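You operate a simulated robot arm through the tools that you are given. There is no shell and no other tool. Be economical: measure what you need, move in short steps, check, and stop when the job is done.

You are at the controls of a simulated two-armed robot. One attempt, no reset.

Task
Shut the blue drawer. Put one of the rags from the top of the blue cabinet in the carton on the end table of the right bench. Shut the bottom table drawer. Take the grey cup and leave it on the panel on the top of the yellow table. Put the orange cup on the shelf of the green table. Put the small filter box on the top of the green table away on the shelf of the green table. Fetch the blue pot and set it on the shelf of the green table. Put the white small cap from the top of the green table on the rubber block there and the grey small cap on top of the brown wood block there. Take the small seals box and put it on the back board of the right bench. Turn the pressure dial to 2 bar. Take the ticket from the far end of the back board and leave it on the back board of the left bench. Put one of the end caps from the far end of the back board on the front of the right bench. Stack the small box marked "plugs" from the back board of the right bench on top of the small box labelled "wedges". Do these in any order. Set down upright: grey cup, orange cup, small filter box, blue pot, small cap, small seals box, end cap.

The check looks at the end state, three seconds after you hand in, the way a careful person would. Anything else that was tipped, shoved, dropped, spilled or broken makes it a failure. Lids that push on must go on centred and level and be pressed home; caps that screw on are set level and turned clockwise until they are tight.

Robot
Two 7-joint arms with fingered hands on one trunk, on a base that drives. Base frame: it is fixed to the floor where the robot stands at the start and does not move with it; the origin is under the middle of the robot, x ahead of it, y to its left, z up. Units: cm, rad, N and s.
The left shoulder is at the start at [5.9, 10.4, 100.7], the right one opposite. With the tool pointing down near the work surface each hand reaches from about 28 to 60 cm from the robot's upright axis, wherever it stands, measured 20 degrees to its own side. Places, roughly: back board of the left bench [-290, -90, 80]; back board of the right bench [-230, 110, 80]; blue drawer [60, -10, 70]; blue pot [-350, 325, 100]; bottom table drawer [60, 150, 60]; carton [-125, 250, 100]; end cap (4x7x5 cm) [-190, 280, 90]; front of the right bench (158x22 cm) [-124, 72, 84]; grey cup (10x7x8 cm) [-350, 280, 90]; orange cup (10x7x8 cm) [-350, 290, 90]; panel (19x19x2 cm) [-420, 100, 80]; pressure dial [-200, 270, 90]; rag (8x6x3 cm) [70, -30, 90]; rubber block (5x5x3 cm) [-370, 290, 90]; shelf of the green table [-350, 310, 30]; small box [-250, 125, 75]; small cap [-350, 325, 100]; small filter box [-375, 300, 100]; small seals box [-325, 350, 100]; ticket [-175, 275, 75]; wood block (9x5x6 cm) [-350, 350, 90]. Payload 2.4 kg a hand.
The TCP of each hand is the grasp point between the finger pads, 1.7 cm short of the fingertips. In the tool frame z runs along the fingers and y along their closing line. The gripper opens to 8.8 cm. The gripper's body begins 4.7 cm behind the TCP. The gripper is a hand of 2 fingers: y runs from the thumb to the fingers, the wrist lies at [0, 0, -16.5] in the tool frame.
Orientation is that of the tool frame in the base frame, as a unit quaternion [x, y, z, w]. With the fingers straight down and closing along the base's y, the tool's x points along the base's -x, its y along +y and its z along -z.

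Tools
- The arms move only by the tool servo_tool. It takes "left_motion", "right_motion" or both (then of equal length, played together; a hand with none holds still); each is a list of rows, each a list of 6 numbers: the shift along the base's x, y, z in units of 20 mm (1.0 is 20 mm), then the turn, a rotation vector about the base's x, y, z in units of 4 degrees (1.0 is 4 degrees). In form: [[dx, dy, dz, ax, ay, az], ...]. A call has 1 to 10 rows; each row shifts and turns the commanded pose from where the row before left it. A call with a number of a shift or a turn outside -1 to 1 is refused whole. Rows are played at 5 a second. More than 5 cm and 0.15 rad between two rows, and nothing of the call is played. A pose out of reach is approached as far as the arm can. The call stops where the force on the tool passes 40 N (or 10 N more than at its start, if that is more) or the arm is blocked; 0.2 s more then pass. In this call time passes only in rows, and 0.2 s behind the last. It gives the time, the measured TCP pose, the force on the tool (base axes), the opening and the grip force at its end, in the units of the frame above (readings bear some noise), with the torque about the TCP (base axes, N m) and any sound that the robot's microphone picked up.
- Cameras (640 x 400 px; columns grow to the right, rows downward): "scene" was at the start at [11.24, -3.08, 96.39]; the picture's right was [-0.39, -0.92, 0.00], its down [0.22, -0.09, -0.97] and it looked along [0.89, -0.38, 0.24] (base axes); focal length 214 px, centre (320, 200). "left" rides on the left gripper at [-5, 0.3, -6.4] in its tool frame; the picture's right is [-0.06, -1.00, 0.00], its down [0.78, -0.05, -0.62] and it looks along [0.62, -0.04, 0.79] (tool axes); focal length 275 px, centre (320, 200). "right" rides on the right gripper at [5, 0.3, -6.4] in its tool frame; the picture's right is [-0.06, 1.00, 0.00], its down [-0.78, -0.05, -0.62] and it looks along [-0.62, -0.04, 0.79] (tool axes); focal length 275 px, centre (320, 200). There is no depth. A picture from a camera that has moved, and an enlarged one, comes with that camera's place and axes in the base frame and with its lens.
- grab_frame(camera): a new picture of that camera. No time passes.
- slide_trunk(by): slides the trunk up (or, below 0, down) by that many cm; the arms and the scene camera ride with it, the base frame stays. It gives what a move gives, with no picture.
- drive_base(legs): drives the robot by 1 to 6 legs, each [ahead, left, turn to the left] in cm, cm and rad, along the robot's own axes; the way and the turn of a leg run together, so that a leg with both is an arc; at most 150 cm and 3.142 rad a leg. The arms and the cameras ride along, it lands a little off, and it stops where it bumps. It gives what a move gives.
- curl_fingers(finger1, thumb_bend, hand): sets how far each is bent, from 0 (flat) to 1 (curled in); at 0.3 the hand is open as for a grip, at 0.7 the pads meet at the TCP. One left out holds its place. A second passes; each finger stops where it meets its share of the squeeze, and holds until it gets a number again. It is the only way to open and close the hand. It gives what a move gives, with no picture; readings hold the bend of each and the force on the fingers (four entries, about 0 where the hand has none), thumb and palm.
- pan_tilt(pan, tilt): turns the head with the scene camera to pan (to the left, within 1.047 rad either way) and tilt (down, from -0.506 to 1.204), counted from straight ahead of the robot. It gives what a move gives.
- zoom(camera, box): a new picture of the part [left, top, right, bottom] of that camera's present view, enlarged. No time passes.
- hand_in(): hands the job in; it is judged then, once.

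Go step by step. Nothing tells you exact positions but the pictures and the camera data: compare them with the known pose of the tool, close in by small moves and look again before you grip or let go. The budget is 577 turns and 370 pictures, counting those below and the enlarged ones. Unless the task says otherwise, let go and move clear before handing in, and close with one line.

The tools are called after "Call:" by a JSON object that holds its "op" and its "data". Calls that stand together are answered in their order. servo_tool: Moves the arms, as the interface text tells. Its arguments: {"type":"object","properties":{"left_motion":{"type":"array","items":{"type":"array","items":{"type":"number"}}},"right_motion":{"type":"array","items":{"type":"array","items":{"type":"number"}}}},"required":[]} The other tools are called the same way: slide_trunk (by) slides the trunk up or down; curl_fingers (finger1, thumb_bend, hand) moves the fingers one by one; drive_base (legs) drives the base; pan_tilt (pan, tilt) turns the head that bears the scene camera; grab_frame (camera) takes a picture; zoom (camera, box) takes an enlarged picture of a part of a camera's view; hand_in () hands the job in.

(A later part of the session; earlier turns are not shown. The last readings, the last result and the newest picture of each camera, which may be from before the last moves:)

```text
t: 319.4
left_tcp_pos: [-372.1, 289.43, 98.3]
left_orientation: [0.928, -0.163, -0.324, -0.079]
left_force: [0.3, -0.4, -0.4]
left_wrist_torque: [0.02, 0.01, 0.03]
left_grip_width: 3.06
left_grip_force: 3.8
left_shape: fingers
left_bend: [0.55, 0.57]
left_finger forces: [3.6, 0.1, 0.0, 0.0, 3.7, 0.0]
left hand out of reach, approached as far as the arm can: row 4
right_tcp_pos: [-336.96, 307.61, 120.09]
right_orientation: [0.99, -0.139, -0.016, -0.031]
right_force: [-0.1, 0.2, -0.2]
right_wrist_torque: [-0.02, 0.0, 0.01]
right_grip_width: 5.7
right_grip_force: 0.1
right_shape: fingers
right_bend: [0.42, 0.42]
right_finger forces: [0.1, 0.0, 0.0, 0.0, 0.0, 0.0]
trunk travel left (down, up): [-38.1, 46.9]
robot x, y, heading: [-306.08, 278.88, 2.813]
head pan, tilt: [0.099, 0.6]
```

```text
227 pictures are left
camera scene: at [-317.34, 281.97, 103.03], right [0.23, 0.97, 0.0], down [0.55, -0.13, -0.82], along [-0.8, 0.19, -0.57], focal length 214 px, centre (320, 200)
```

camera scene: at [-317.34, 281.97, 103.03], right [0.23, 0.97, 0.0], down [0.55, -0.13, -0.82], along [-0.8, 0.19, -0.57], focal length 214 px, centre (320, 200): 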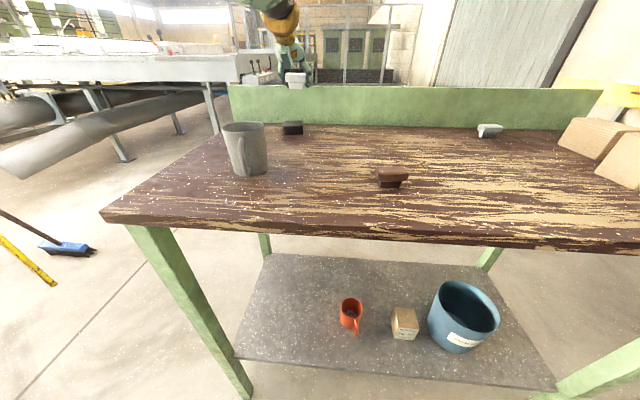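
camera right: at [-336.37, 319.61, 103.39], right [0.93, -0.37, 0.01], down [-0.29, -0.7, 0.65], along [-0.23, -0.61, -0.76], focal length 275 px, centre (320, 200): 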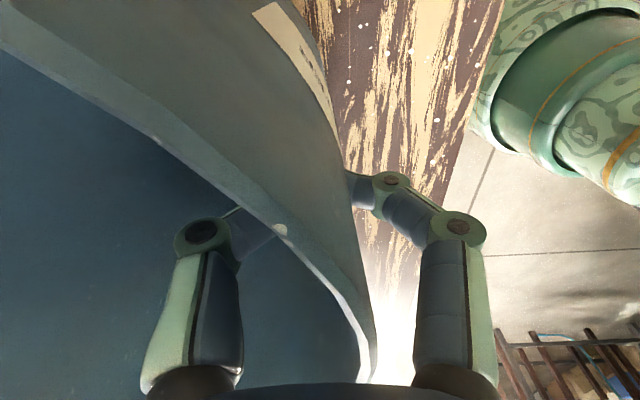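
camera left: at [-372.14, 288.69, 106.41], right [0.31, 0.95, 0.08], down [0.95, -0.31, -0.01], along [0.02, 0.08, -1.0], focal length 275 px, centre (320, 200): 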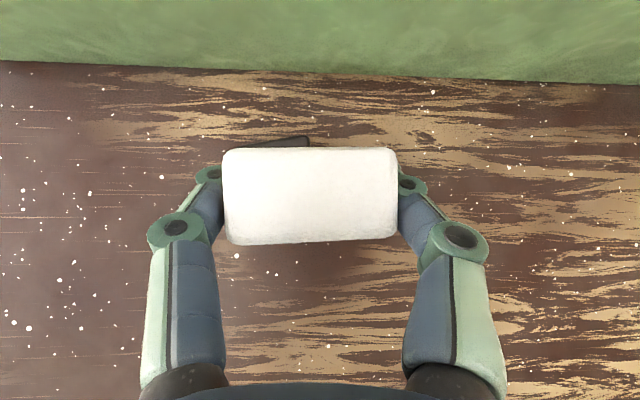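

I nudge the base so the cap lies over the block centre.

Call:
{"op": "drive_base", "data": {"legs": [[1.6, 2.2, 0]]}}

Call:
{"op": "servo_tool", "data": {"left_motion": [[0, 0, -0.8, 0, 0, 0], [0, 0, -0.6, 0, 0, 0]]}}

Call:
{"op": "grab_frame", "data": {"camera": "left"}}

Call:
{"op": "zoom", "data": {"camera": "scene", "box": [240, 60, 340, 140]}}

```text
t: 320.2
left_tcp_pos: [-374.38, 287.66, 98.17]
left_orientation: [0.928, -0.163, -0.324, -0.079]
left_force: [0.6, 0.1, 0.9]
left_wrist_torque: [0.0, -0.03, 0.01]
left_grip_width: 3.05
left_grip_force: 3.7
left_shape: fingers
left_bend: [0.55, 0.57]
left_finger forces: [3.6, 0.0, 0.1, 0.0, 3.6, 0.0]
right_tcp_pos: [-339.38, 305.85, 120.12]
right_orientation: [0.99, -0.139, -0.017, -0.031]
right_force: [-0.9, -1.3, 0.4]
right_wrist_torque: [0.0, -0.02, 0.0]
right_grip_width: 5.69
right_grip_force: 0.0
right_shape: fingers
right_bend: [0.42, 0.42]
right_finger forces: [0.0, 0.0, 0.0, 0.1, 0.0, 0.0]
trunk travel left (down, up): [-38.1, 46.9]
robot x, y, heading: [-308.25, 277.2, 2.81]
head pan, tilt: [0.099, 0.6]
```

```text
t: 320.8
left_tcp_pos: [-374.14, 287.73, 95.44]
left_orientation: [0.928, -0.164, -0.324, -0.079]
left_force: [1.0, 0.8, -0.6]
left_wrist_torque: [0.03, -0.03, 0.01]
left_grip_width: 3.02
left_grip_force: 4.2
left_shape: fingers
left_bend: [0.55, 0.57]
left_finger forces: [3.6, 0.1, 0.0, 0.0, 3.5, 0.1]
right_tcp_pos: [-339.37, 305.8, 120.09]
right_orientation: [0.99, -0.139, -0.017, -0.032]
right_force: [-0.2, -0.8, -0.3]
right_wrist_torque: [0.04, 0.01, -0.03]
right_grip_width: 5.72
right_grip_force: 0.1
right_shape: fingers
right_bend: [0.42, 0.42]
right_finger forces: [0.1, 0.1, 0.0, 0.0, 0.0, 0.1]
trunk travel left (down, up): [-38.1, 46.9]
robot x, y, heading: [-308.29, 277.12, 2.814]
head pan, tilt: [0.099, 0.6]
```

```text
226 pictures are left
camera left: at [-374.32, 287.05, 103.55], right [0.31, 0.95, 0.08], down [0.95, -0.31, -0.01], along [0.02, 0.08, -1.0], focal length 275 px, centre (320, 200)
```

left: 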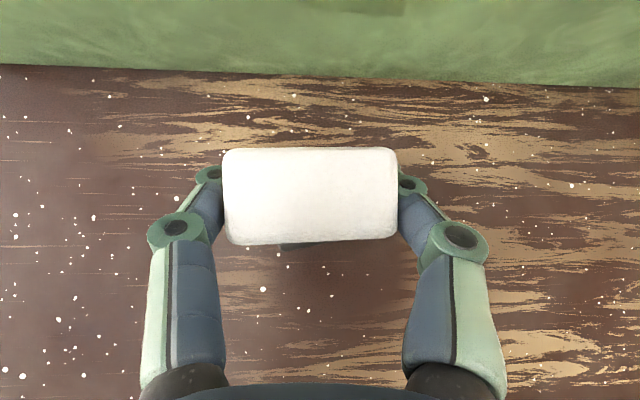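

```text
5.00 times, centred on (290, 100) of scene
camera zoom: at [-319.59, 280.38, 103.03], right [0.23, 0.97, 0.0], down [0.55, -0.13, -0.82], along [-0.8, 0.19, -0.57], focal length 1072 px, centre (470, 700)
```

zoom: 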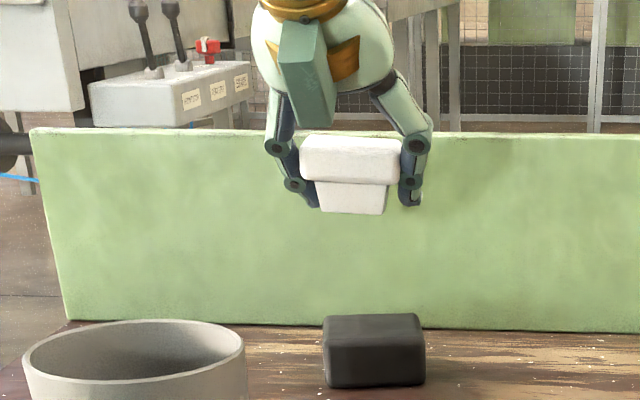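

Well centred. Lower onto the block.

Call:
{"op": "servo_tool", "data": {"left_motion": [[0.03, 0.1, -0.7, 0, 0, 0], [0, 0, -0.7, 0, 0, 0], [0, 0, -0.5, 0, 0, 0]]}}

Call:
{"op": "servo_tool", "data": {"left_motion": [[0, 0, -0.2, 0, 0, 0]]}}

Call:
{"op": "zoom", "data": {"camera": "scene", "box": [240, 60, 340, 140]}}

```text
t: 321.6
left_tcp_pos: [-373.5, 287.49, 91.12]
left_orientation: [0.929, -0.163, -0.324, -0.08]
left_force: [-0.7, -0.8, 0.2]
left_wrist_torque: [-0.03, -0.01, 0.02]
left_grip_width: 3.06
left_grip_force: 3.8
left_shape: fingers
left_bend: [0.55, 0.57]
left_finger forces: [3.6, 0.0, 0.1, 0.0, 3.6, 0.0]
left hand out of reach, approached as far as the arm can: row 1, 3
right_tcp_pos: [-339.24, 305.83, 120.18]
right_orientation: [0.99, -0.139, -0.017, -0.031]
right_force: [-0.8, 0.5, -0.4]
right_wrist_torque: [0.0, -0.01, 0.0]
right_grip_width: 5.68
right_grip_force: 0.0
right_shape: fingers
right_bend: [0.42, 0.42]
right_finger forces: [0.0, 0.1, 0.1, 0.1, 0.0, 0.1]
trunk travel left (down, up): [-38.1, 46.9]
robot x, y, heading: [-308.44, 277.25, 2.809]
head pan, tilt: [0.099, 0.6]
```

```text
t: 322.0
left_tcp_pos: [-373.42, 287.59, 90.82]
left_orientation: [0.928, -0.163, -0.324, -0.08]
left_force: [-0.2, 0.0, -0.6]
left_wrist_torque: [0.02, -0.02, 0.0]
left_grip_width: 3.04
left_grip_force: 3.7
left_shape: fingers
left_bend: [0.55, 0.57]
left_finger forces: [3.6, 0.0, 0.0, 0.1, 3.5, 0.1]
right_tcp_pos: [-339.26, 305.84, 120.13]
right_orientation: [0.99, -0.139, -0.017, -0.031]
right_force: [-0.5, 0.6, 0.0]
right_wrist_torque: [-0.01, 0.01, 0.0]
right_grip_width: 5.71
right_grip_force: 0.0
right_shape: fingers
right_bend: [0.42, 0.42]
right_finger forces: [0.0, 0.0, 0.0, 0.0, 0.0, 0.1]
trunk travel left (down, up): [-38.1, 46.9]
robot x, y, heading: [-308.35, 277.3, 2.81]
head pan, tilt: [0.099, 0.6]
```

```text
5.00 times, centred on (290, 100) of scene
camera zoom: at [-319.59, 280.37, 103.03], right [0.23, 0.97, 0.0], down [0.55, -0.13, -0.82], along [-0.8, 0.19, -0.57], focal length 1072 px, centre (470, 700)
```

zoom: 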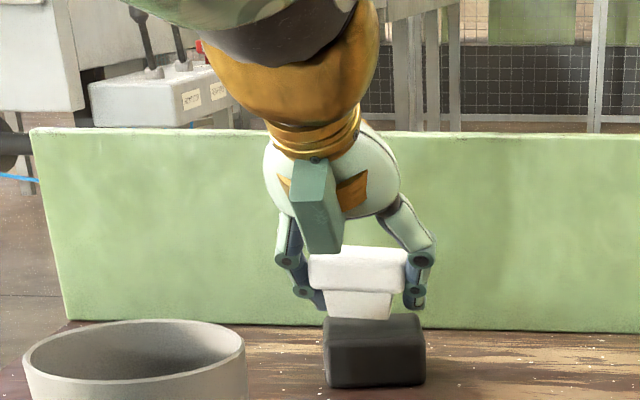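

Call:
{"op": "servo_tool", "data": {"left_motion": [[0.1, 0.27, -0.1, 0, 0, 0]]}}

Call:
{"op": "servo_tool", "data": {"left_motion": [[0, 0, -0.15, 0, 0, 0]]}}

Call:
{"op": "zoom", "data": {"camera": "scene", "box": [240, 60, 340, 140]}}

Call:
{"op": "grab_frame", "data": {"camera": "left"}}

```text
t: 322.4
left_tcp_pos: [-372.97, 288.09, 90.47]
left_orientation: [0.928, -0.164, -0.324, -0.08]
left_force: [-0.1, -0.5, -0.1]
left_wrist_torque: [-0.01, 0.03, -0.01]
left_grip_width: 3.01
left_grip_force: 3.5
left_shape: fingers
left_bend: [0.55, 0.57]
left_finger forces: [3.6, 0.0, 0.0, 0.0, 3.5, 0.0]
right_tcp_pos: [-339.16, 305.76, 120.06]
right_orientation: [0.99, -0.139, -0.017, -0.032]
right_force: [-0.2, -0.4, 0.0]
right_wrist_torque: [0.01, -0.02, -0.01]
right_grip_width: 5.69
right_grip_force: 0.0
right_shape: fingers
right_bend: [0.42, 0.42]
right_finger forces: [0.1, 0.0, 0.0, 0.0, 0.0, 0.0]
trunk travel left (down, up): [-38.1, 46.9]
robot x, y, heading: [-308.52, 276.73, 2.813]
head pan, tilt: [0.099, 0.6]
```

```text
t: 322.8
left_tcp_pos: [-373.02, 288.07, 90.32]
left_orientation: [0.928, -0.163, -0.324, -0.08]
left_force: [0.3, -0.2, -0.1]
left_wrist_torque: [0.01, 0.02, 0.01]
left_grip_width: 3.03
left_grip_force: 3.2
left_shape: fingers
left_bend: [0.55, 0.57]
left_finger forces: [3.7, 0.0, 0.0, 0.0, 3.5, 0.1]
right_tcp_pos: [-339.25, 305.89, 120.05]
right_orientation: [0.99, -0.139, -0.016, -0.032]
right_force: [-0.3, -0.1, 0.1]
right_wrist_torque: [0.01, 0.02, 0.02]
right_grip_width: 5.7
right_grip_force: 0.1
right_shape: fingers
right_bend: [0.42, 0.42]
right_finger forces: [0.0, 0.0, 0.0, 0.0, 0.0, 0.0]
trunk travel left (down, up): [-38.1, 46.9]
robot x, y, heading: [-308.17, 277.13, 2.809]
head pan, tilt: [0.099, 0.6]
```

```text
5.00 times, centred on (290, 100) of scene
camera zoom: at [-319.59, 280.37, 103.03], right [0.23, 0.97, 0.0], down [0.55, -0.13, -0.82], along [-0.8, 0.19, -0.57], focal length 1072 px, centre (470, 700)
```

zoom: 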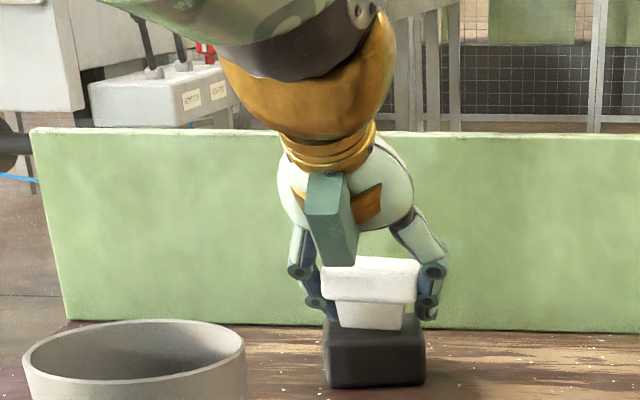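

```text
222 pictures are left
camera left: at [-373.13, 287.46, 98.5], right [0.31, 0.95, 0.08], down [0.95, -0.31, -0.01], along [0.02, 0.08, -1.0], focal length 275 px, centre (320, 200)
```

left: 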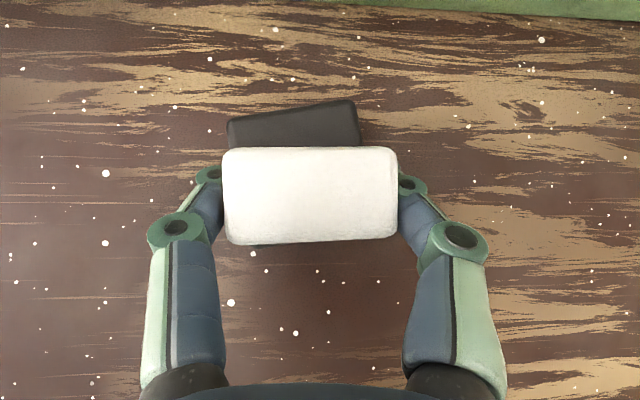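

Nudge 0.8 cm forward and 0.4 cm left via the base, then set down.

Call:
{"op": "drive_base", "data": {"legs": [[0.9, 0.4, 0]]}}

Call:
{"op": "servo_tool", "data": {"left_motion": [[0, 0, -0.15, 0, 0, 0]]}}

Call:
{"op": "grab_frame", "data": {"camera": "left"}}

Call:
{"op": "zoom", "data": {"camera": "scene", "box": [240, 60, 340, 140]}}

```text
t: 323.5
left_tcp_pos: [-374.01, 287.97, 90.38]
left_orientation: [0.928, -0.164, -0.325, -0.08]
left_force: [0.3, -0.8, -0.5]
left_wrist_torque: [-0.01, -0.01, 0.01]
left_grip_width: 3.0
left_grip_force: 4.2
left_shape: fingers
left_bend: [0.56, 0.57]
left_finger forces: [3.8, 0.0, 0.1, 0.0, 3.8, 0.0]
right_tcp_pos: [-340.28, 305.72, 120.06]
right_orientation: [0.99, -0.139, -0.016, -0.031]
right_force: [0.7, -0.3, -0.2]
right_wrist_torque: [0.03, 0.02, -0.01]
right_grip_width: 5.7
right_grip_force: 0.0
right_shape: fingers
right_bend: [0.42, 0.42]
right_finger forces: [0.0, 0.1, 0.1, 0.0, 0.0, 0.0]
trunk travel left (down, up): [-38.1, 46.9]
robot x, y, heading: [-309.38, 277.03, 2.807]
head pan, tilt: [0.099, 0.6]
```

```text
t: 323.9
left_tcp_pos: [-373.96, 287.95, 90.35]
left_orientation: [0.927, -0.163, -0.327, -0.079]
left_force: [-4.1, 0.9, 13.8]
left_wrist_torque: [-0.25, 0.35, -0.09]
left_grip_width: 3.0
left_grip_force: 9.9
left_shape: fingers
left_bend: [0.57, 0.57]
left_finger forces: [16.4, 0.1, 0.0, 0.0, 3.3, 0.0]
right_tcp_pos: [-340.15, 305.82, 120.14]
right_orientation: [0.99, -0.139, -0.018, -0.031]
right_force: [-0.4, 0.0, -0.1]
right_wrist_torque: [-0.01, 0.01, -0.04]
right_grip_width: 5.69
right_grip_force: 0.2
right_shape: fingers
right_bend: [0.42, 0.42]
right_finger forces: [0.0, 0.1, 0.0, 0.1, 0.0, 0.0]
trunk travel left (down, up): [-38.1, 46.9]
robot x, y, heading: [-309.17, 276.71, 2.808]
head pan, tilt: [0.099, 0.6]
```

```text
221 pictures are left
camera left: at [-374.02, 287.35, 98.42], right [0.31, 0.95, 0.08], down [0.95, -0.31, -0.01], along [0.01, 0.08, -1.0], focal length 275 px, centre (320, 200)
```

left: 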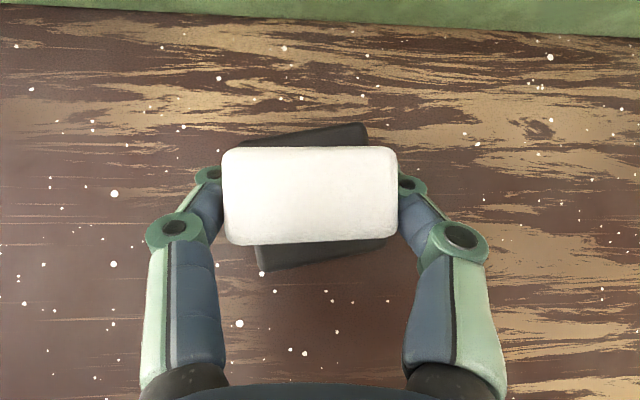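

```text
5.00 times, centred on (290, 100) of scene
camera zoom: at [-320.5, 280.28, 103.06], right [0.23, 0.97, 0.0], down [0.55, -0.13, -0.83], along [-0.8, 0.19, -0.56], focal length 1072 px, centre (470, 700)
```

zoom: 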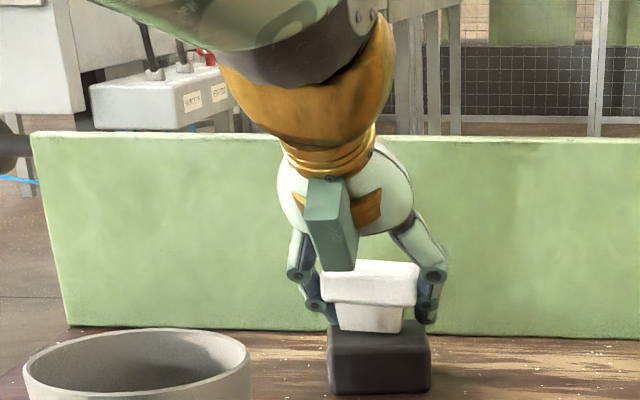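

Contact; back off 2 mm and release.

Call:
{"op": "servo_tool", "data": {"left_motion": [[0, 0, 0.12, 0, 0, 0]]}}

Call:
{"op": "curl_fingers", "data": {"hand": "left", "finger1": 0.4, "thumb_bend": 0.4}}

Call:
{"op": "servo_tool", "data": {"left_motion": [[0, 0, 0.4, 0, 0, 0], [0, 0, 0.8, 0, 0, 0], [0, 0, 0.9, 0, 0, 0], [0, 0, 0.9, 0, 0, 0]]}}

Call:
{"op": "grab_frame", "data": {"camera": "left"}}

Call:
{"op": "zoom", "data": {"camera": "scene", "box": [240, 60, 340, 140]}}

```text
t: 324.3
left_tcp_pos: [-373.97, 287.97, 90.32]
left_orientation: [0.928, -0.163, -0.325, -0.079]
left_force: [-2.4, 0.5, 7.7]
left_wrist_torque: [-0.13, 0.22, -0.06]
left_grip_width: 2.98
left_grip_force: 8.0
left_shape: fingers
left_bend: [0.58, 0.58]
left_finger forces: [11.5, 0.1, 0.0, 0.1, 3.7, 0.1]
right_tcp_pos: [-340.11, 305.84, 120.12]
right_orientation: [0.99, -0.139, -0.018, -0.031]
right_force: [0.9, 0.4, -0.7]
right_wrist_torque: [0.01, -0.01, 0.0]
right_grip_width: 5.68
right_grip_force: 0.1
right_shape: fingers
right_bend: [0.42, 0.42]
right_finger forces: [0.0, 0.1, 0.0, 0.0, 0.1, 0.0]
trunk travel left (down, up): [-38.1, 46.9]
robot x, y, heading: [-309.37, 276.94, 2.813]
head pan, tilt: [0.099, 0.6]
```

```text
t: 325.3
left_tcp_pos: [-373.96, 288.05, 90.27]
left_orientation: [0.928, -0.163, -0.325, -0.079]
left_force: [-0.2, -0.1, 0.6]
left_wrist_torque: [0.03, 0.02, 0.01]
left_grip_width: 6.13
left_grip_force: 0.0
left_shape: fingers
left_bend: [0.4, 0.4]
left_finger forces: [0.0, 0.0, 0.0, 0.0, 0.0, 0.0]
right_tcp_pos: [-340.21, 305.84, 120.16]
right_orientation: [0.99, -0.14, -0.017, -0.031]
right_force: [-0.2, -0.4, -0.6]
right_wrist_torque: [-0.01, -0.03, 0.0]
right_grip_width: 5.69
right_grip_force: 0.0
right_shape: fingers
right_bend: [0.42, 0.42]
right_finger forces: [0.0, 0.1, 0.1, 0.0, 0.0, 0.0]
trunk travel left (down, up): [-38.1, 46.9]
robot x, y, heading: [-309.08, 276.9, 2.807]
head pan, tilt: [0.099, 0.6]
```

```text
t: 326.3
left_tcp_pos: [-373.84, 288.03, 96.35]
left_orientation: [0.928, -0.164, -0.324, -0.08]
left_force: [0.7, 0.5, 0.1]
left_wrist_torque: [0.01, 0.03, -0.01]
left_grip_width: 6.12
left_grip_force: 0.0
left_shape: fingers
left_bend: [0.4, 0.4]
left_finger forces: [0.0, 0.1, 0.1, 0.0, 0.1, 0.0]
right_tcp_pos: [-340.23, 305.89, 120.04]
right_orientation: [0.99, -0.139, -0.017, -0.031]
right_force: [-0.4, -0.1, 0.5]
right_wrist_torque: [0.0, -0.01, -0.02]
right_grip_width: 5.7
right_grip_force: 0.0
right_shape: fingers
right_bend: [0.42, 0.42]
right_finger forces: [0.0, 0.1, 0.0, 0.0, 0.0, 0.0]
trunk travel left (down, up): [-38.1, 46.9]
robot x, y, heading: [-309.4, 277.01, 2.814]
head pan, tilt: [0.099, 0.6]
```

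```text
219 pictures are left
camera left: at [-374.1, 287.35, 104.49], right [0.31, 0.95, 0.08], down [0.95, -0.31, -0.01], along [0.02, 0.08, -1.0], focal length 275 px, centre (320, 200)
```

left: 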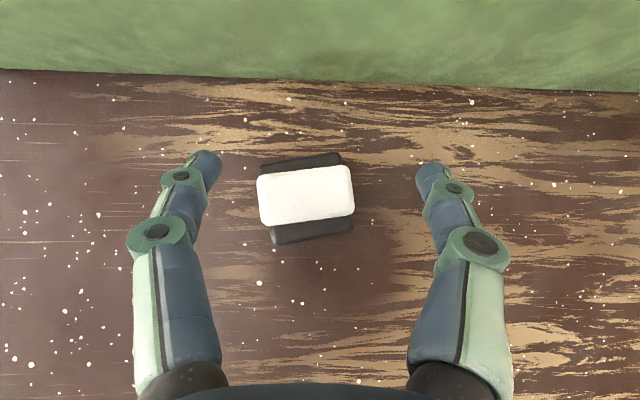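

```text
5.00 times, centred on (290, 100) of scene
camera zoom: at [-320.57, 280.28, 103.03], right [0.23, 0.97, 0.0], down [0.55, -0.13, -0.82], along [-0.8, 0.19, -0.57], focal length 1072 px, centre (470, 700)
```

zoom: 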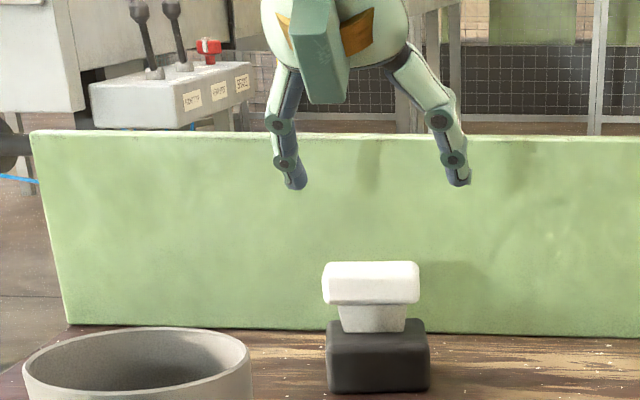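

White cap sits level on the rubber block. Now over to the grey cap at the right: raise and shift the base right.

Call:
{"op": "servo_tool", "data": {"left_motion": [[0, 0, 1, 0, 0, 0], [0, 0, 1, 0, 0, 0], [0, 0, 0.5, 0, 0, 0]]}}

Call:
{"op": "drive_base", "data": {"legs": [[-5, 0, 0], [0, -47, 0]]}}

Call:
{"op": "grab_frame", "data": {"camera": "left"}}

Call:
{"op": "grab_frame", "data": {"camera": "scene"}}

```text
t: 327.1
left_tcp_pos: [-374.03, 288.0, 101.29]
left_orientation: [0.928, -0.163, -0.324, -0.08]
left_force: [0.9, -0.2, -0.1]
left_wrist_torque: [-0.02, 0.02, 0.02]
left_grip_width: 6.14
left_grip_force: 0.0
left_shape: fingers
left_bend: [0.4, 0.4]
left_finger forces: [0.1, 0.0, 0.1, 0.0, 0.1, 0.0]
right_tcp_pos: [-340.25, 305.74, 120.14]
right_orientation: [0.99, -0.139, -0.018, -0.031]
right_force: [-0.9, 0.1, 0.4]
right_wrist_torque: [-0.01, 0.0, 0.0]
right_grip_width: 5.68
right_grip_force: 0.0
right_shape: fingers
right_bend: [0.42, 0.42]
right_finger forces: [0.0, 0.1, 0.1, 0.0, 0.1, 0.0]
trunk travel left (down, up): [-38.1, 46.9]
robot x, y, heading: [-308.84, 276.98, 2.811]
head pan, tilt: [0.099, 0.6]
```

```text
t: 330.5
left_tcp_pos: [-354.26, 330.49, 101.32]
left_orientation: [0.929, -0.16, -0.325, -0.078]
left_force: [-0.2, -0.9, 0.3]
left_wrist_torque: [0.02, -0.01, 0.0]
left_grip_width: 6.13
left_grip_force: 0.1
left_shape: fingers
left_bend: [0.4, 0.4]
left_finger forces: [0.0, 0.1, 0.0, 0.0, 0.0, 0.0]
right_tcp_pos: [-320.61, 348.57, 120.17]
right_orientation: [0.99, -0.136, -0.016, -0.031]
right_force: [0.8, -0.2, 0.1]
right_wrist_torque: [0.01, -0.01, 0.01]
right_grip_width: 5.7
right_grip_force: 0.1
right_shape: fingers
right_bend: [0.42, 0.42]
right_finger forces: [0.0, 0.1, 0.0, 0.0, 0.0, 0.0]
trunk travel left (down, up): [-38.1, 46.9]
robot x, y, heading: [-289.48, 320.09, 2.82]
head pan, tilt: [0.099, 0.6]
```

```text
217 pictures are left
camera left: at [-354.34, 329.89, 109.42], right [0.3, 0.95, 0.08], down [0.95, -0.3, -0.01], along [0.02, 0.08, -1.0], focal length 275 px, centre (320, 200)
```

left: 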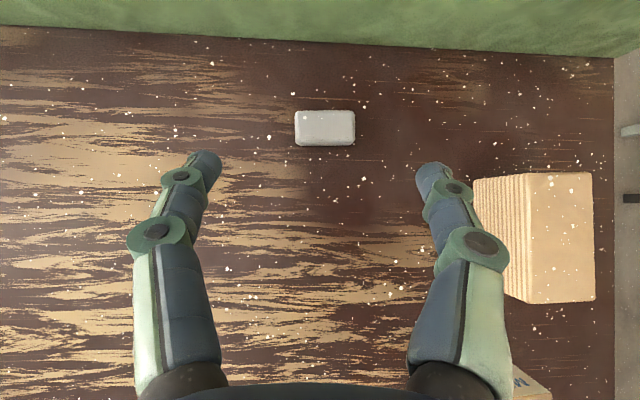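

```text
216 pictures are left
camera scene: at [-300.75, 323.13, 103.03], right [0.22, 0.98, 0.0], down [0.55, -0.13, -0.82], along [-0.8, 0.18, -0.57], focal length 214 px, centre (320, 200)
```

scene: 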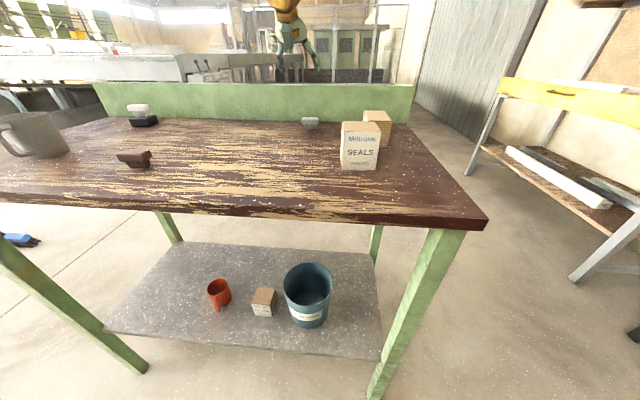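

Grey cap about [−359.1,333.6]; wood block top centre about [−346.1,347.2]. I move in over the grey cap.

Call:
{"op": "drive_base", "data": {"legs": [[5, -1.2, 0]]}}

Call:
{"op": "servo_tool", "data": {"left_motion": [[0, 0, -0.8, 0, 0, 0], [0, 0, -0.8, 0, 0, 0], [0, 0, -0.8, 0, 0, 0]]}}

Call:
{"op": "grab_frame", "data": {"camera": "left"}}

```text
t: 331.4
left_tcp_pos: [-358.73, 333.28, 101.2]
left_orientation: [0.929, -0.161, -0.323, -0.078]
left_force: [-0.3, -0.7, -0.5]
left_wrist_torque: [0.01, 0.02, 0.04]
left_grip_width: 6.15
left_grip_force: 0.1
left_shape: fingers
left_bend: [0.4, 0.4]
left_finger forces: [0.0, 0.0, 0.0, 0.1, 0.0, 0.0]
right_tcp_pos: [-324.96, 351.32, 120.17]
right_orientation: [0.99, -0.135, -0.018, -0.032]
right_force: [0.2, 0.8, -0.2]
right_wrist_torque: [0.0, 0.01, -0.01]
right_grip_width: 5.68
right_grip_force: 0.0
right_shape: fingers
right_bend: [0.42, 0.42]
right_finger forces: [0.1, 0.0, 0.0, 0.1, 0.0, 0.0]
trunk travel left (down, up): [-38.1, 46.9]
robot x, y, heading: [-293.64, 323.25, 2.816]
head pan, tilt: [0.099, 0.6]
```

```text
t: 332.2
left_tcp_pos: [-358.77, 333.33, 96.49]
left_orientation: [0.929, -0.159, -0.325, -0.078]
left_force: [0.0, -0.9, 0.6]
left_wrist_torque: [-0.02, -0.03, -0.04]
left_grip_width: 6.16
left_grip_force: 0.1
left_shape: fingers
left_bend: [0.4, 0.4]
left_finger forces: [0.0, 0.0, 0.1, 0.0, 0.0, 0.1]
right_tcp_pos: [-324.89, 351.29, 120.13]
right_orientation: [0.99, -0.135, -0.017, -0.031]
right_force: [-0.4, 0.3, 0.0]
right_wrist_torque: [-0.02, 0.02, 0.01]
right_grip_width: 5.7
right_grip_force: 0.0
right_shape: fingers
right_bend: [0.42, 0.42]
right_finger forces: [0.0, 0.0, 0.0, 0.1, 0.0, 0.0]
trunk travel left (down, up): [-38.1, 46.9]
robot x, y, heading: [-293.43, 322.98, 2.815]
head pan, tilt: [0.099, 0.6]
```

```text
215 pictures are left
camera left: at [-358.79, 332.55, 104.59], right [0.3, 0.95, 0.08], down [0.95, -0.3, -0.01], along [0.02, 0.08, -1.0], focal length 275 px, centre (320, 200)
```

left: 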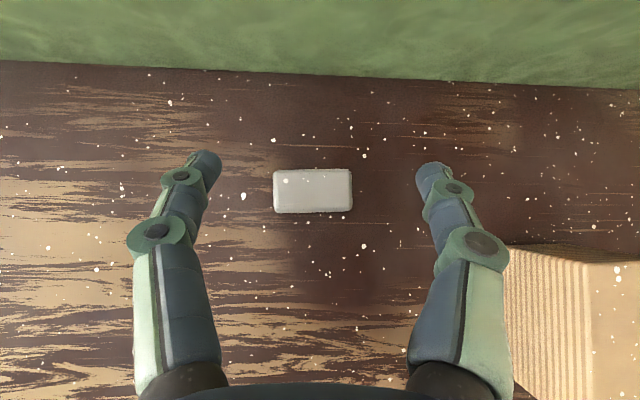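

Call:
{"op": "servo_tool", "data": {"left_motion": [[-0.15, 0.15, -0.9, 0, 0, 0], [0, 0, -0.9, 0, 0, 0], [0, 0, -0.9, 0, 0, 0], [0, 0, -0.9, 0, 0, 0], [0, 0, -0.65, 0, 0, 0]]}}

Call:
{"op": "curl_fingers", "data": {"hand": "left", "finger1": 0.6, "thumb_bend": 0.6}}

Call:
{"op": "servo_tool", "data": {"left_motion": [[0, 0, 0.8, 0, 0, 0], [0, 0, 0.8, 0, 0, 0], [0, 0, 1, 0, 0, 0], [0, 0, 1, 0, 0, 0], [0, 0, 1, 0, 0, 0]]}}

Call:
{"op": "grab_frame", "data": {"camera": "left"}}

Call:
{"op": "zoom", "data": {"camera": "scene", "box": [220, 20, 420, 170]}}

```text
t: 333.4
left_tcp_pos: [-357.98, 333.06, 87.87]
left_orientation: [0.929, -0.161, -0.325, -0.08]
left_force: [0.4, -0.4, -0.5]
left_wrist_torque: [-0.01, -0.01, 0.02]
left_grip_width: 6.14
left_grip_force: 0.1
left_shape: fingers
left_bend: [0.4, 0.4]
left_finger forces: [0.1, 0.0, 0.1, 0.1, 0.0, 0.0]
left hand out of reach, approached as far as the arm can: row 3, 4, 5
right_tcp_pos: [-324.92, 351.29, 120.05]
right_orientation: [0.99, -0.135, -0.017, -0.031]
right_force: [-0.4, 1.0, 0.4]
right_wrist_torque: [0.0, -0.03, 0.01]
right_grip_width: 5.7
right_grip_force: 0.0
right_shape: fingers
right_bend: [0.42, 0.42]
right_finger forces: [0.1, 0.0, 0.1, 0.0, 0.0, 0.0]
trunk travel left (down, up): [-38.1, 46.9]
robot x, y, heading: [-293.81, 323.02, 2.815]
head pan, tilt: [0.099, 0.6]
```

```text
t: 334.4
left_tcp_pos: [-358.0, 333.08, 87.89]
left_orientation: [0.929, -0.16, -0.324, -0.079]
left_force: [-1.0, -1.0, 1.7]
left_wrist_torque: [-0.05, 0.05, -0.04]
left_grip_width: 3.06
left_grip_force: 4.8
left_shape: fingers
left_bend: [0.55, 0.57]
left_finger forces: [5.0, 0.0, 0.0, 0.0, 3.4, 0.1]
right_tcp_pos: [-324.89, 351.33, 120.21]
right_orientation: [0.99, -0.135, -0.017, -0.031]
right_force: [-0.7, 0.6, 0.2]
right_wrist_torque: [-0.01, 0.0, 0.0]
right_grip_width: 5.72
right_grip_force: 0.0
right_shape: fingers
right_bend: [0.42, 0.42]
right_finger forces: [0.0, 0.1, 0.1, 0.0, 0.0, 0.0]
trunk travel left (down, up): [-38.1, 46.9]
robot x, y, heading: [-293.68, 322.96, 2.822]
head pan, tilt: [0.099, 0.6]
```

```text
t: 335.6
left_tcp_pos: [-357.79, 333.04, 97.11]
left_orientation: [0.929, -0.162, -0.324, -0.08]
left_force: [0.3, -0.9, -1.1]
left_wrist_torque: [-0.01, 0.01, -0.02]
left_grip_width: 3.06
left_grip_force: 3.1
left_shape: fingers
left_bend: [0.55, 0.57]
left_finger forces: [3.3, 0.1, 0.0, 0.1, 3.4, 0.0]
right_tcp_pos: [-325.01, 351.28, 120.11]
right_orientation: [0.99, -0.135, -0.017, -0.031]
right_force: [0.6, 0.0, -0.5]
right_wrist_torque: [0.0, -0.01, 0.01]
right_grip_width: 5.71
right_grip_force: 0.1
right_shape: fingers
right_bend: [0.42, 0.42]
right_finger forces: [0.0, 0.0, 0.0, 0.0, 0.1, 0.0]
trunk travel left (down, up): [-38.1, 46.9]
robot x, y, heading: [-294.25, 322.63, 2.817]
head pan, tilt: [0.099, 0.6]
```

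```text
214 pictures are left
camera left: at [-357.98, 332.39, 105.23], right [0.3, 0.95, 0.08], down [0.95, -0.3, -0.01], along [0.02, 0.08, -1.0], focal length 275 px, centre (320, 200)
```

left: 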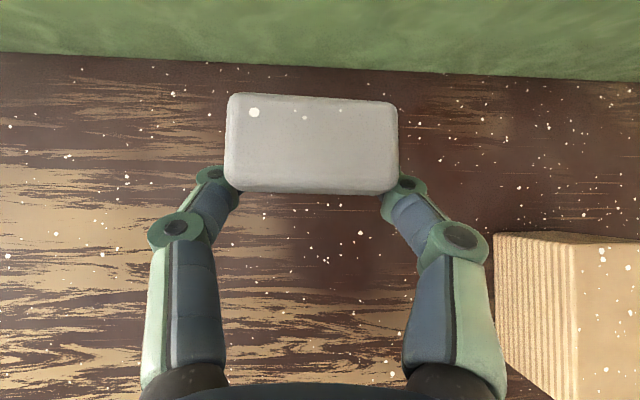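

```text
2.67 times, centred on (320, 95) of scene
camera zoom: at [-305.13, 325.84, 103.03], right [0.22, 0.98, 0.0], down [0.55, -0.13, -0.82], along [-0.8, 0.18, -0.57], focal length 572 px, centre (320, 480)
```

zoom: 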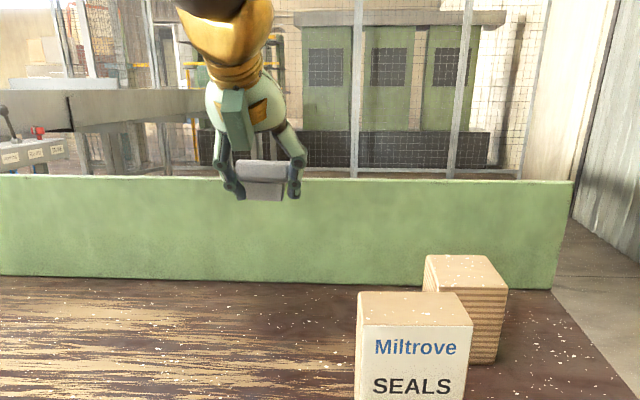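

Grey cap held. Move over the wood block.

Call:
{"op": "servo_tool", "data": {"left_motion": [[0, 0, 1, 0, 0, 0]]}}

Call:
{"op": "drive_base", "data": {"legs": [[-7.6, -17.3, 0]]}}

Call:
{"op": "grab_frame", "data": {"camera": "left"}}

Call:
{"op": "zoom", "data": {"camera": "scene", "box": [160, 20, 360, 170]}}

```text
t: 336.0
left_tcp_pos: [-357.82, 332.99, 99.0]
left_orientation: [0.929, -0.16, -0.325, -0.078]
left_force: [0.0, 0.3, -1.3]
left_wrist_torque: [-0.01, -0.01, 0.01]
left_grip_width: 3.04
left_grip_force: 2.9
left_shape: fingers
left_bend: [0.55, 0.57]
left_finger forces: [3.4, 0.1, 0.0, 0.1, 3.4, 0.0]
right_tcp_pos: [-324.99, 351.26, 120.16]
right_orientation: [0.99, -0.135, -0.017, -0.031]
right_force: [0.0, -0.5, -0.7]
right_wrist_torque: [0.0, 0.02, 0.03]
right_grip_width: 5.7
right_grip_force: 0.1
right_shape: fingers
right_bend: [0.42, 0.42]
right_finger forces: [0.1, 0.1, 0.0, 0.0, 0.0, 0.1]
trunk travel left (down, up): [-38.1, 46.9]
robot x, y, heading: [-293.74, 322.84, 2.82]
head pan, tilt: [0.099, 0.6]
```

```text
t: 337.5
left_tcp_pos: [-345.18, 347.3, 99.06]
left_orientation: [0.929, -0.161, -0.324, -0.078]
left_force: [0.3, -0.3, -0.4]
left_wrist_torque: [0.03, -0.01, 0.01]
left_grip_width: 3.05
left_grip_force: 3.3
left_shape: fingers
left_bend: [0.55, 0.57]
left_finger forces: [3.4, 0.1, 0.0, 0.0, 3.4, 0.0]
right_tcp_pos: [-312.17, 365.45, 120.15]
right_orientation: [0.99, -0.136, -0.017, -0.032]
right_force: [-1.1, 0.3, 0.0]
right_wrist_torque: [-0.04, 0.01, -0.01]
right_grip_width: 5.7
right_grip_force: 0.1
right_shape: fingers
right_bend: [0.42, 0.42]
right_finger forces: [0.0, 0.0, 0.1, 0.1, 0.0, 0.0]
trunk travel left (down, up): [-38.1, 46.9]
robot x, y, heading: [-280.95, 336.94, 2.819]
head pan, tilt: [0.099, 0.6]
```

```text
212 pictures are left
camera left: at [-345.27, 346.61, 107.19], right [0.3, 0.95, 0.08], down [0.95, -0.3, -0.01], along [0.02, 0.08, -1.0], focal length 275 px, centre (320, 200)
```

left: 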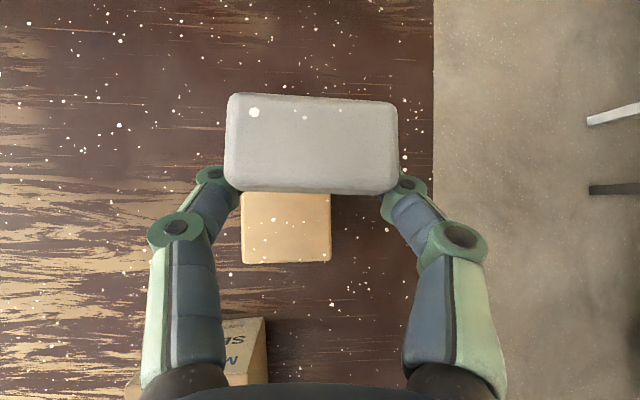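

```text
2.67 times, centred on (260, 95) of scene
camera zoom: at [-292.38, 340.03, 103.03], right [0.22, 0.98, 0.0], down [0.55, -0.13, -0.83], along [-0.8, 0.18, -0.56], focal length 572 px, centre (480, 480)
```

zoom: 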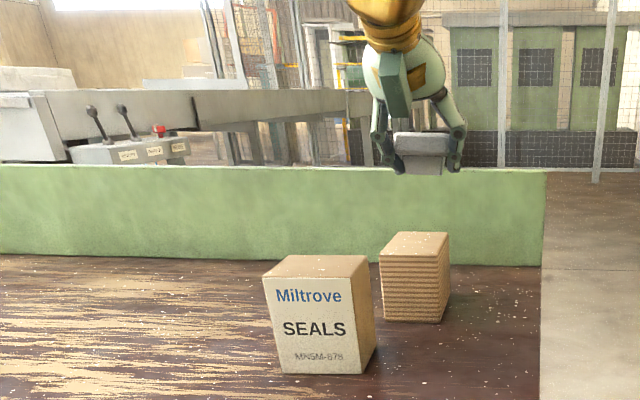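

Shift 1.1 cm left and lower onto the block.

Call:
{"op": "servo_tool", "data": {"left_motion": [[0.05, -0.58, 0, 0, 0, 0], [0, 0, -0.7, 0, 0, 0], [0, 0, -0.5, 0, 0, 0]]}}

Call:
{"op": "grab_frame", "data": {"camera": "left"}}

Call:
{"op": "zoom", "data": {"camera": "scene", "box": [240, 40, 340, 140]}}

```text
t: 338.3
left_tcp_pos: [-345.15, 346.01, 96.75]
left_orientation: [0.929, -0.161, -0.325, -0.079]
left_force: [0.2, -0.3, 0.6]
left_wrist_torque: [0.01, 0.01, 0.0]
left_grip_width: 3.03
left_grip_force: 3.6
left_shape: fingers
left_bend: [0.55, 0.57]
left_finger forces: [3.4, 0.0, 0.1, 0.0, 3.3, 0.0]
right_tcp_pos: [-312.26, 365.43, 120.09]
right_orientation: [0.99, -0.135, -0.017, -0.032]
right_force: [0.7, -0.2, 0.2]
right_wrist_torque: [0.0, 0.01, -0.01]
right_grip_width: 5.68
right_grip_force: 0.1
right_shape: fingers
right_bend: [0.42, 0.42]
right_finger forces: [0.1, 0.0, 0.1, 0.0, 0.0, 0.0]
trunk travel left (down, up): [-38.1, 46.9]
robot x, y, heading: [-281.25, 336.9, 2.814]
head pan, tilt: [0.099, 0.6]
```

```text
210 pictures are left
camera left: at [-345.17, 345.46, 104.75], right [0.3, 0.95, 0.08], down [0.95, -0.3, -0.01], along [0.02, 0.08, -1.0], focal length 275 px, centre (320, 200)
```

left: 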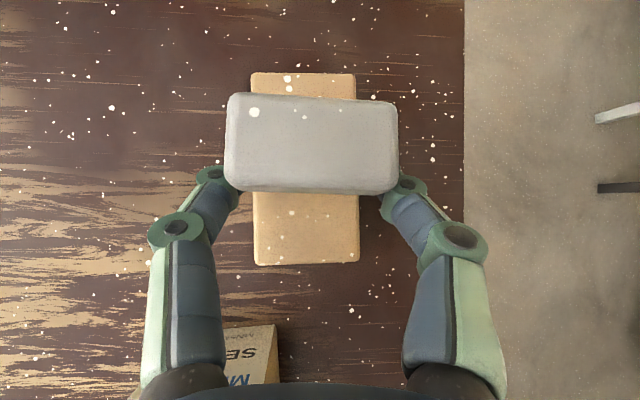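

```text
4.00 times, centred on (290, 90) of scene
camera zoom: at [-292.41, 340.0, 103.03], right [0.22, 0.98, 0.0], down [0.55, -0.13, -0.82], along [-0.8, 0.18, -0.57], focal length 858 px, centre (440, 640)
```

zoom: 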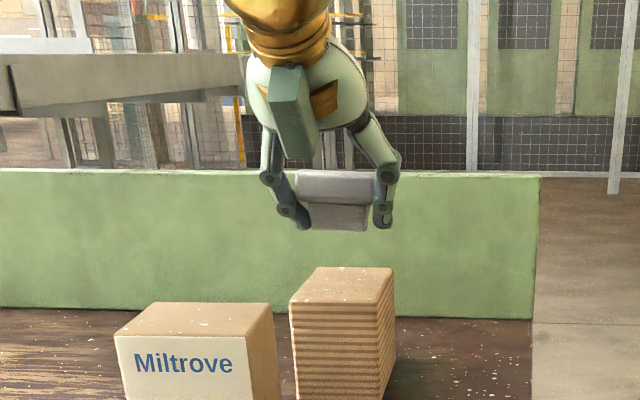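

Centred. Lower to contact.

Call:
{"op": "servo_tool", "data": {"left_motion": [[0, 0, -0.6, 0, 0, 0], [0, 0, -0.5, 0, 0, 0]]}}

Call:
{"op": "servo_tool", "data": {"left_motion": [[0, 0, -0.15, 0, 0, 0]]}}

Call:
{"op": "zoom", "data": {"camera": "scene", "box": [240, 40, 340, 140]}}

```text
t: 338.9
left_tcp_pos: [-345.2, 346.09, 94.52]
left_orientation: [0.929, -0.16, -0.325, -0.077]
left_force: [0.4, -0.2, 0.9]
left_wrist_torque: [-0.01, -0.02, -0.06]
left_grip_width: 3.03
left_grip_force: 3.4
left_shape: fingers
left_bend: [0.55, 0.57]
left_finger forces: [3.4, 0.1, 0.1, 0.0, 3.3, 0.0]
right_tcp_pos: [-312.14, 365.39, 120.15]
right_orientation: [0.99, -0.135, -0.017, -0.031]
right_force: [-0.2, -0.2, -0.2]
right_wrist_torque: [0.01, 0.05, 0.03]
right_grip_width: 5.7
right_grip_force: 0.1
right_shape: fingers
right_bend: [0.42, 0.42]
right_finger forces: [0.1, 0.0, 0.0, 0.1, 0.0, 0.0]
trunk travel left (down, up): [-38.1, 46.9]
robot x, y, heading: [-281.43, 336.86, 2.817]
head pan, tilt: [0.099, 0.6]
```

```text
t: 339.3
left_tcp_pos: [-345.12, 346.12, 94.16]
left_orientation: [0.929, -0.16, -0.325, -0.078]
left_force: [0.2, -0.2, -0.5]
left_wrist_torque: [0.0, 0.03, -0.03]
left_grip_width: 3.05
left_grip_force: 3.3
left_shape: fingers
left_bend: [0.55, 0.57]
left_finger forces: [3.4, 0.1, 0.1, 0.1, 3.3, 0.1]
right_tcp_pos: [-312.14, 365.42, 120.11]
right_orientation: [0.99, -0.135, -0.016, -0.031]
right_force: [0.0, -0.1, 0.3]
right_wrist_torque: [-0.01, -0.03, 0.04]
right_grip_width: 5.72
right_grip_force: 0.0
right_shape: fingers
right_bend: [0.42, 0.42]
right_finger forces: [0.0, 0.0, 0.1, 0.1, 0.1, 0.0]
trunk travel left (down, up): [-38.1, 46.9]
robot x, y, heading: [-281.08, 337.03, 2.821]
head pan, tilt: [0.099, 0.6]
```

```text
4.00 times, centred on (290, 90) of scene
camera zoom: at [-292.41, 340.0, 103.03], right [0.22, 0.98, 0.0], down [0.55, -0.13, -0.82], along [-0.8, 0.18, -0.57], focal length 858 px, centre (440, 640)
```

zoom: 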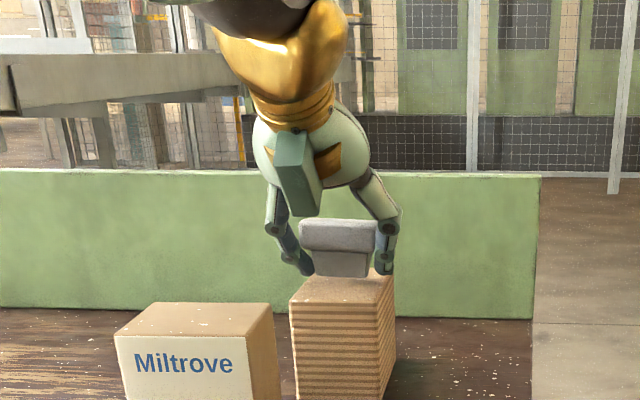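

Call:
{"op": "servo_tool", "data": {"left_motion": [[0, 0, -0.12, 0, 0, 0]]}}

Call:
{"op": "servo_tool", "data": {"left_motion": [[0, 0, -0.12, 0, 0, 0]]}}

Call:
{"op": "zoom", "data": {"camera": "scene", "box": [240, 40, 340, 140]}}

```text
t: 339.7
left_tcp_pos: [-345.12, 346.01, 93.96]
left_orientation: [0.929, -0.16, -0.325, -0.078]
left_force: [0.1, -0.1, -0.2]
left_wrist_torque: [0.05, -0.03, 0.01]
left_grip_width: 3.05
left_grip_force: 2.9
left_shape: fingers
left_bend: [0.55, 0.57]
left_finger forces: [3.5, 0.0, 0.0, 0.0, 3.4, 0.0]
right_tcp_pos: [-312.18, 365.43, 120.15]
right_orientation: [0.99, -0.136, -0.016, -0.032]
right_force: [-0.2, 0.1, -0.1]
right_wrist_torque: [-0.02, -0.01, 0.0]
right_grip_width: 5.74
right_grip_force: 0.1
right_shape: fingers
right_bend: [0.42, 0.42]
right_finger forces: [0.1, 0.0, 0.0, 0.0, 0.0, 0.0]
trunk travel left (down, up): [-38.1, 46.9]
robot x, y, heading: [-280.92, 336.9, 2.816]
head pan, tilt: [0.099, 0.6]
```

```text
t: 340.1
left_tcp_pos: [-345.17, 346.08, 94.0]
left_orientation: [0.928, -0.161, -0.326, -0.08]
left_force: [-1.4, -0.9, 10.1]
left_wrist_torque: [-0.25, 0.25, -0.04]
left_grip_width: 3.03
left_grip_force: 8.1
left_shape: fingers
left_bend: [0.57, 0.57]
left_finger forces: [13.4, 0.0, 0.1, 0.0, 3.2, 0.1]
right_tcp_pos: [-312.04, 365.48, 120.07]
right_orientation: [0.99, -0.136, -0.018, -0.031]
right_force: [-0.4, -0.2, 0.7]
right_wrist_torque: [0.0, 0.01, 0.02]
right_grip_width: 5.7
right_grip_force: 0.0
right_shape: fingers
right_bend: [0.42, 0.42]
right_finger forces: [0.0, 0.1, 0.1, 0.0, 0.0, 0.0]
trunk travel left (down, up): [-38.1, 46.9]
robot x, y, heading: [-281.11, 336.63, 2.82]
head pan, tilt: [0.099, 0.6]
```

```text
4.00 times, centred on (290, 90) of scene
camera zoom: at [-292.34, 339.98, 103.06], right [0.22, 0.98, 0.0], down [0.55, -0.13, -0.83], along [-0.8, 0.18, -0.56], focal length 858 px, centre (440, 640)
```

zoom: 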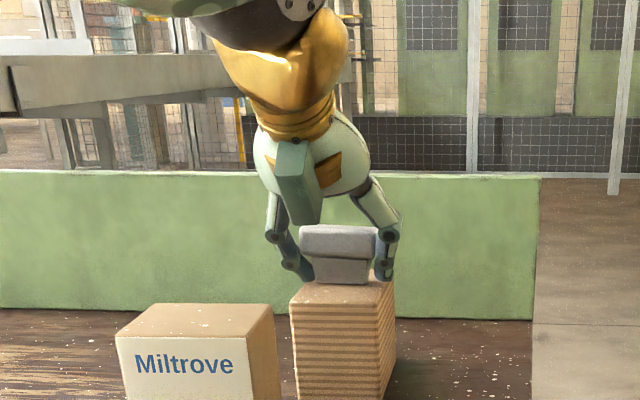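

Contact. Release and rise.

Call:
{"op": "servo_tool", "data": {"left_motion": [[0, 0, 0.1, 0, 0, 0]]}}

Call:
{"op": "curl_fingers", "data": {"hand": "left", "finger1": 0.4, "thumb_bend": 0.4}}

Call:
{"op": "servo_tool", "data": {"left_motion": [[0, 0, 0.4, 0, 0, 0], [0, 0, 0.8, 0, 0, 0], [0, 0, 0.9, 0, 0, 0], [0, 0, 0.9, 0, 0, 0]]}}

Call:
{"op": "zoom", "data": {"camera": "scene", "box": [180, 40, 340, 170]}}

Call:
{"op": "grab_frame", "data": {"camera": "left"}}

```text
t: 340.5
left_tcp_pos: [-345.04, 346.01, 93.89]
left_orientation: [0.929, -0.161, -0.324, -0.079]
left_force: [-2.1, 0.3, 6.1]
left_wrist_torque: [-0.09, 0.11, -0.02]
left_grip_width: 3.01
left_grip_force: 5.7
left_shape: fingers
left_bend: [0.57, 0.57]
left_finger forces: [8.5, 0.1, 0.0, 0.0, 3.6, 0.0]
right_tcp_pos: [-312.22, 365.47, 120.06]
right_orientation: [0.99, -0.135, -0.017, -0.032]
right_force: [0.0, 1.1, 0.0]
right_wrist_torque: [0.0, -0.01, 0.01]
right_grip_width: 5.68
right_grip_force: 0.1
right_shape: fingers
right_bend: [0.42, 0.42]
right_finger forces: [0.0, 0.1, 0.1, 0.1, 0.0, 0.0]
trunk travel left (down, up): [-38.1, 46.9]
robot x, y, heading: [-280.7, 336.88, 2.819]
head pan, tilt: [0.099, 0.6]
```

```text
t: 341.5
left_tcp_pos: [-345.05, 346.0, 93.96]
left_orientation: [0.929, -0.16, -0.325, -0.078]
left_force: [0.5, 0.1, 0.9]
left_wrist_torque: [-0.05, -0.02, -0.01]
left_grip_width: 6.13
left_grip_force: 0.0
left_shape: fingers
left_bend: [0.4, 0.4]
left_finger forces: [0.0, 0.0, 0.1, 0.0, 0.0, 0.1]
right_tcp_pos: [-312.37, 365.31, 120.09]
right_orientation: [0.99, -0.136, -0.016, -0.031]
right_force: [0.2, 1.2, -0.5]
right_wrist_torque: [-0.01, -0.02, -0.01]
right_grip_width: 5.71
right_grip_force: 0.1
right_shape: fingers
right_bend: [0.42, 0.42]
right_finger forces: [0.0, 0.1, 0.0, 0.1, 0.0, 0.0]
trunk travel left (down, up): [-38.1, 46.9]
robot x, y, heading: [-280.82, 336.99, 2.821]
head pan, tilt: [0.099, 0.6]
```

```text
t: 342.5
left_tcp_pos: [-345.09, 345.97, 100.02]
left_orientation: [0.929, -0.16, -0.324, -0.079]
left_force: [-0.2, -0.1, -0.6]
left_wrist_torque: [0.0, 0.0, 0.05]
left_grip_width: 6.16
left_grip_force: 0.1
left_shape: fingers
left_bend: [0.4, 0.4]
left_finger forces: [0.0, 0.0, 0.0, 0.1, 0.0, 0.1]
right_tcp_pos: [-312.27, 365.4, 120.1]
right_orientation: [0.99, -0.135, -0.017, -0.032]
right_force: [-1.0, -0.2, -0.5]
right_wrist_torque: [-0.04, 0.0, -0.01]
right_grip_width: 5.67
right_grip_force: 0.1
right_shape: fingers
right_bend: [0.42, 0.42]
right_finger forces: [0.0, 0.0, 0.1, 0.1, 0.1, 0.0]
trunk travel left (down, up): [-38.1, 46.9]
robot x, y, heading: [-281.13, 336.94, 2.821]
head pan, tilt: [0.099, 0.6]
```

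```text
3.08 times, centred on (260, 105) of scene
camera zoom: at [-292.4, 340.0, 103.03], right [0.22, 0.98, 0.0], down [0.55, -0.13, -0.82], along [-0.8, 0.18, -0.57], focal length 660 px, centre (505, 492)
```

zoom: 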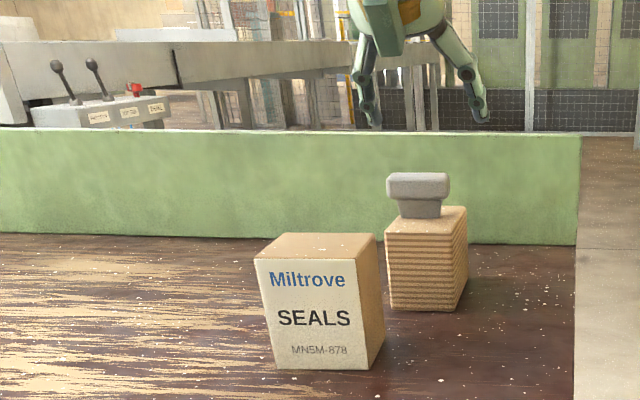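

```text
205 pictures are left
camera left: at [-345.2, 345.39, 108.08], right [0.3, 0.95, 0.08], down [0.95, -0.3, -0.01], along [0.02, 0.08, -1.0], focal length 275 px, centre (320, 200)
```

left: 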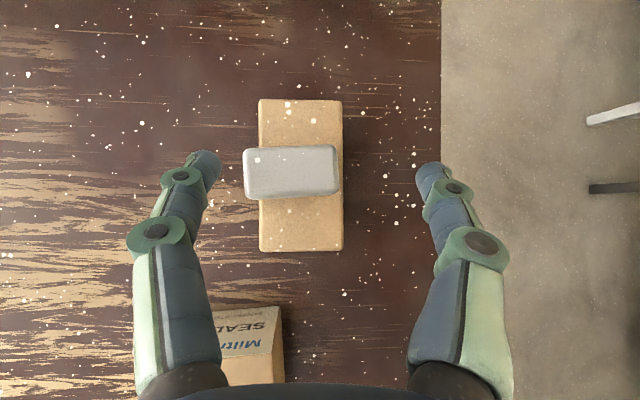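

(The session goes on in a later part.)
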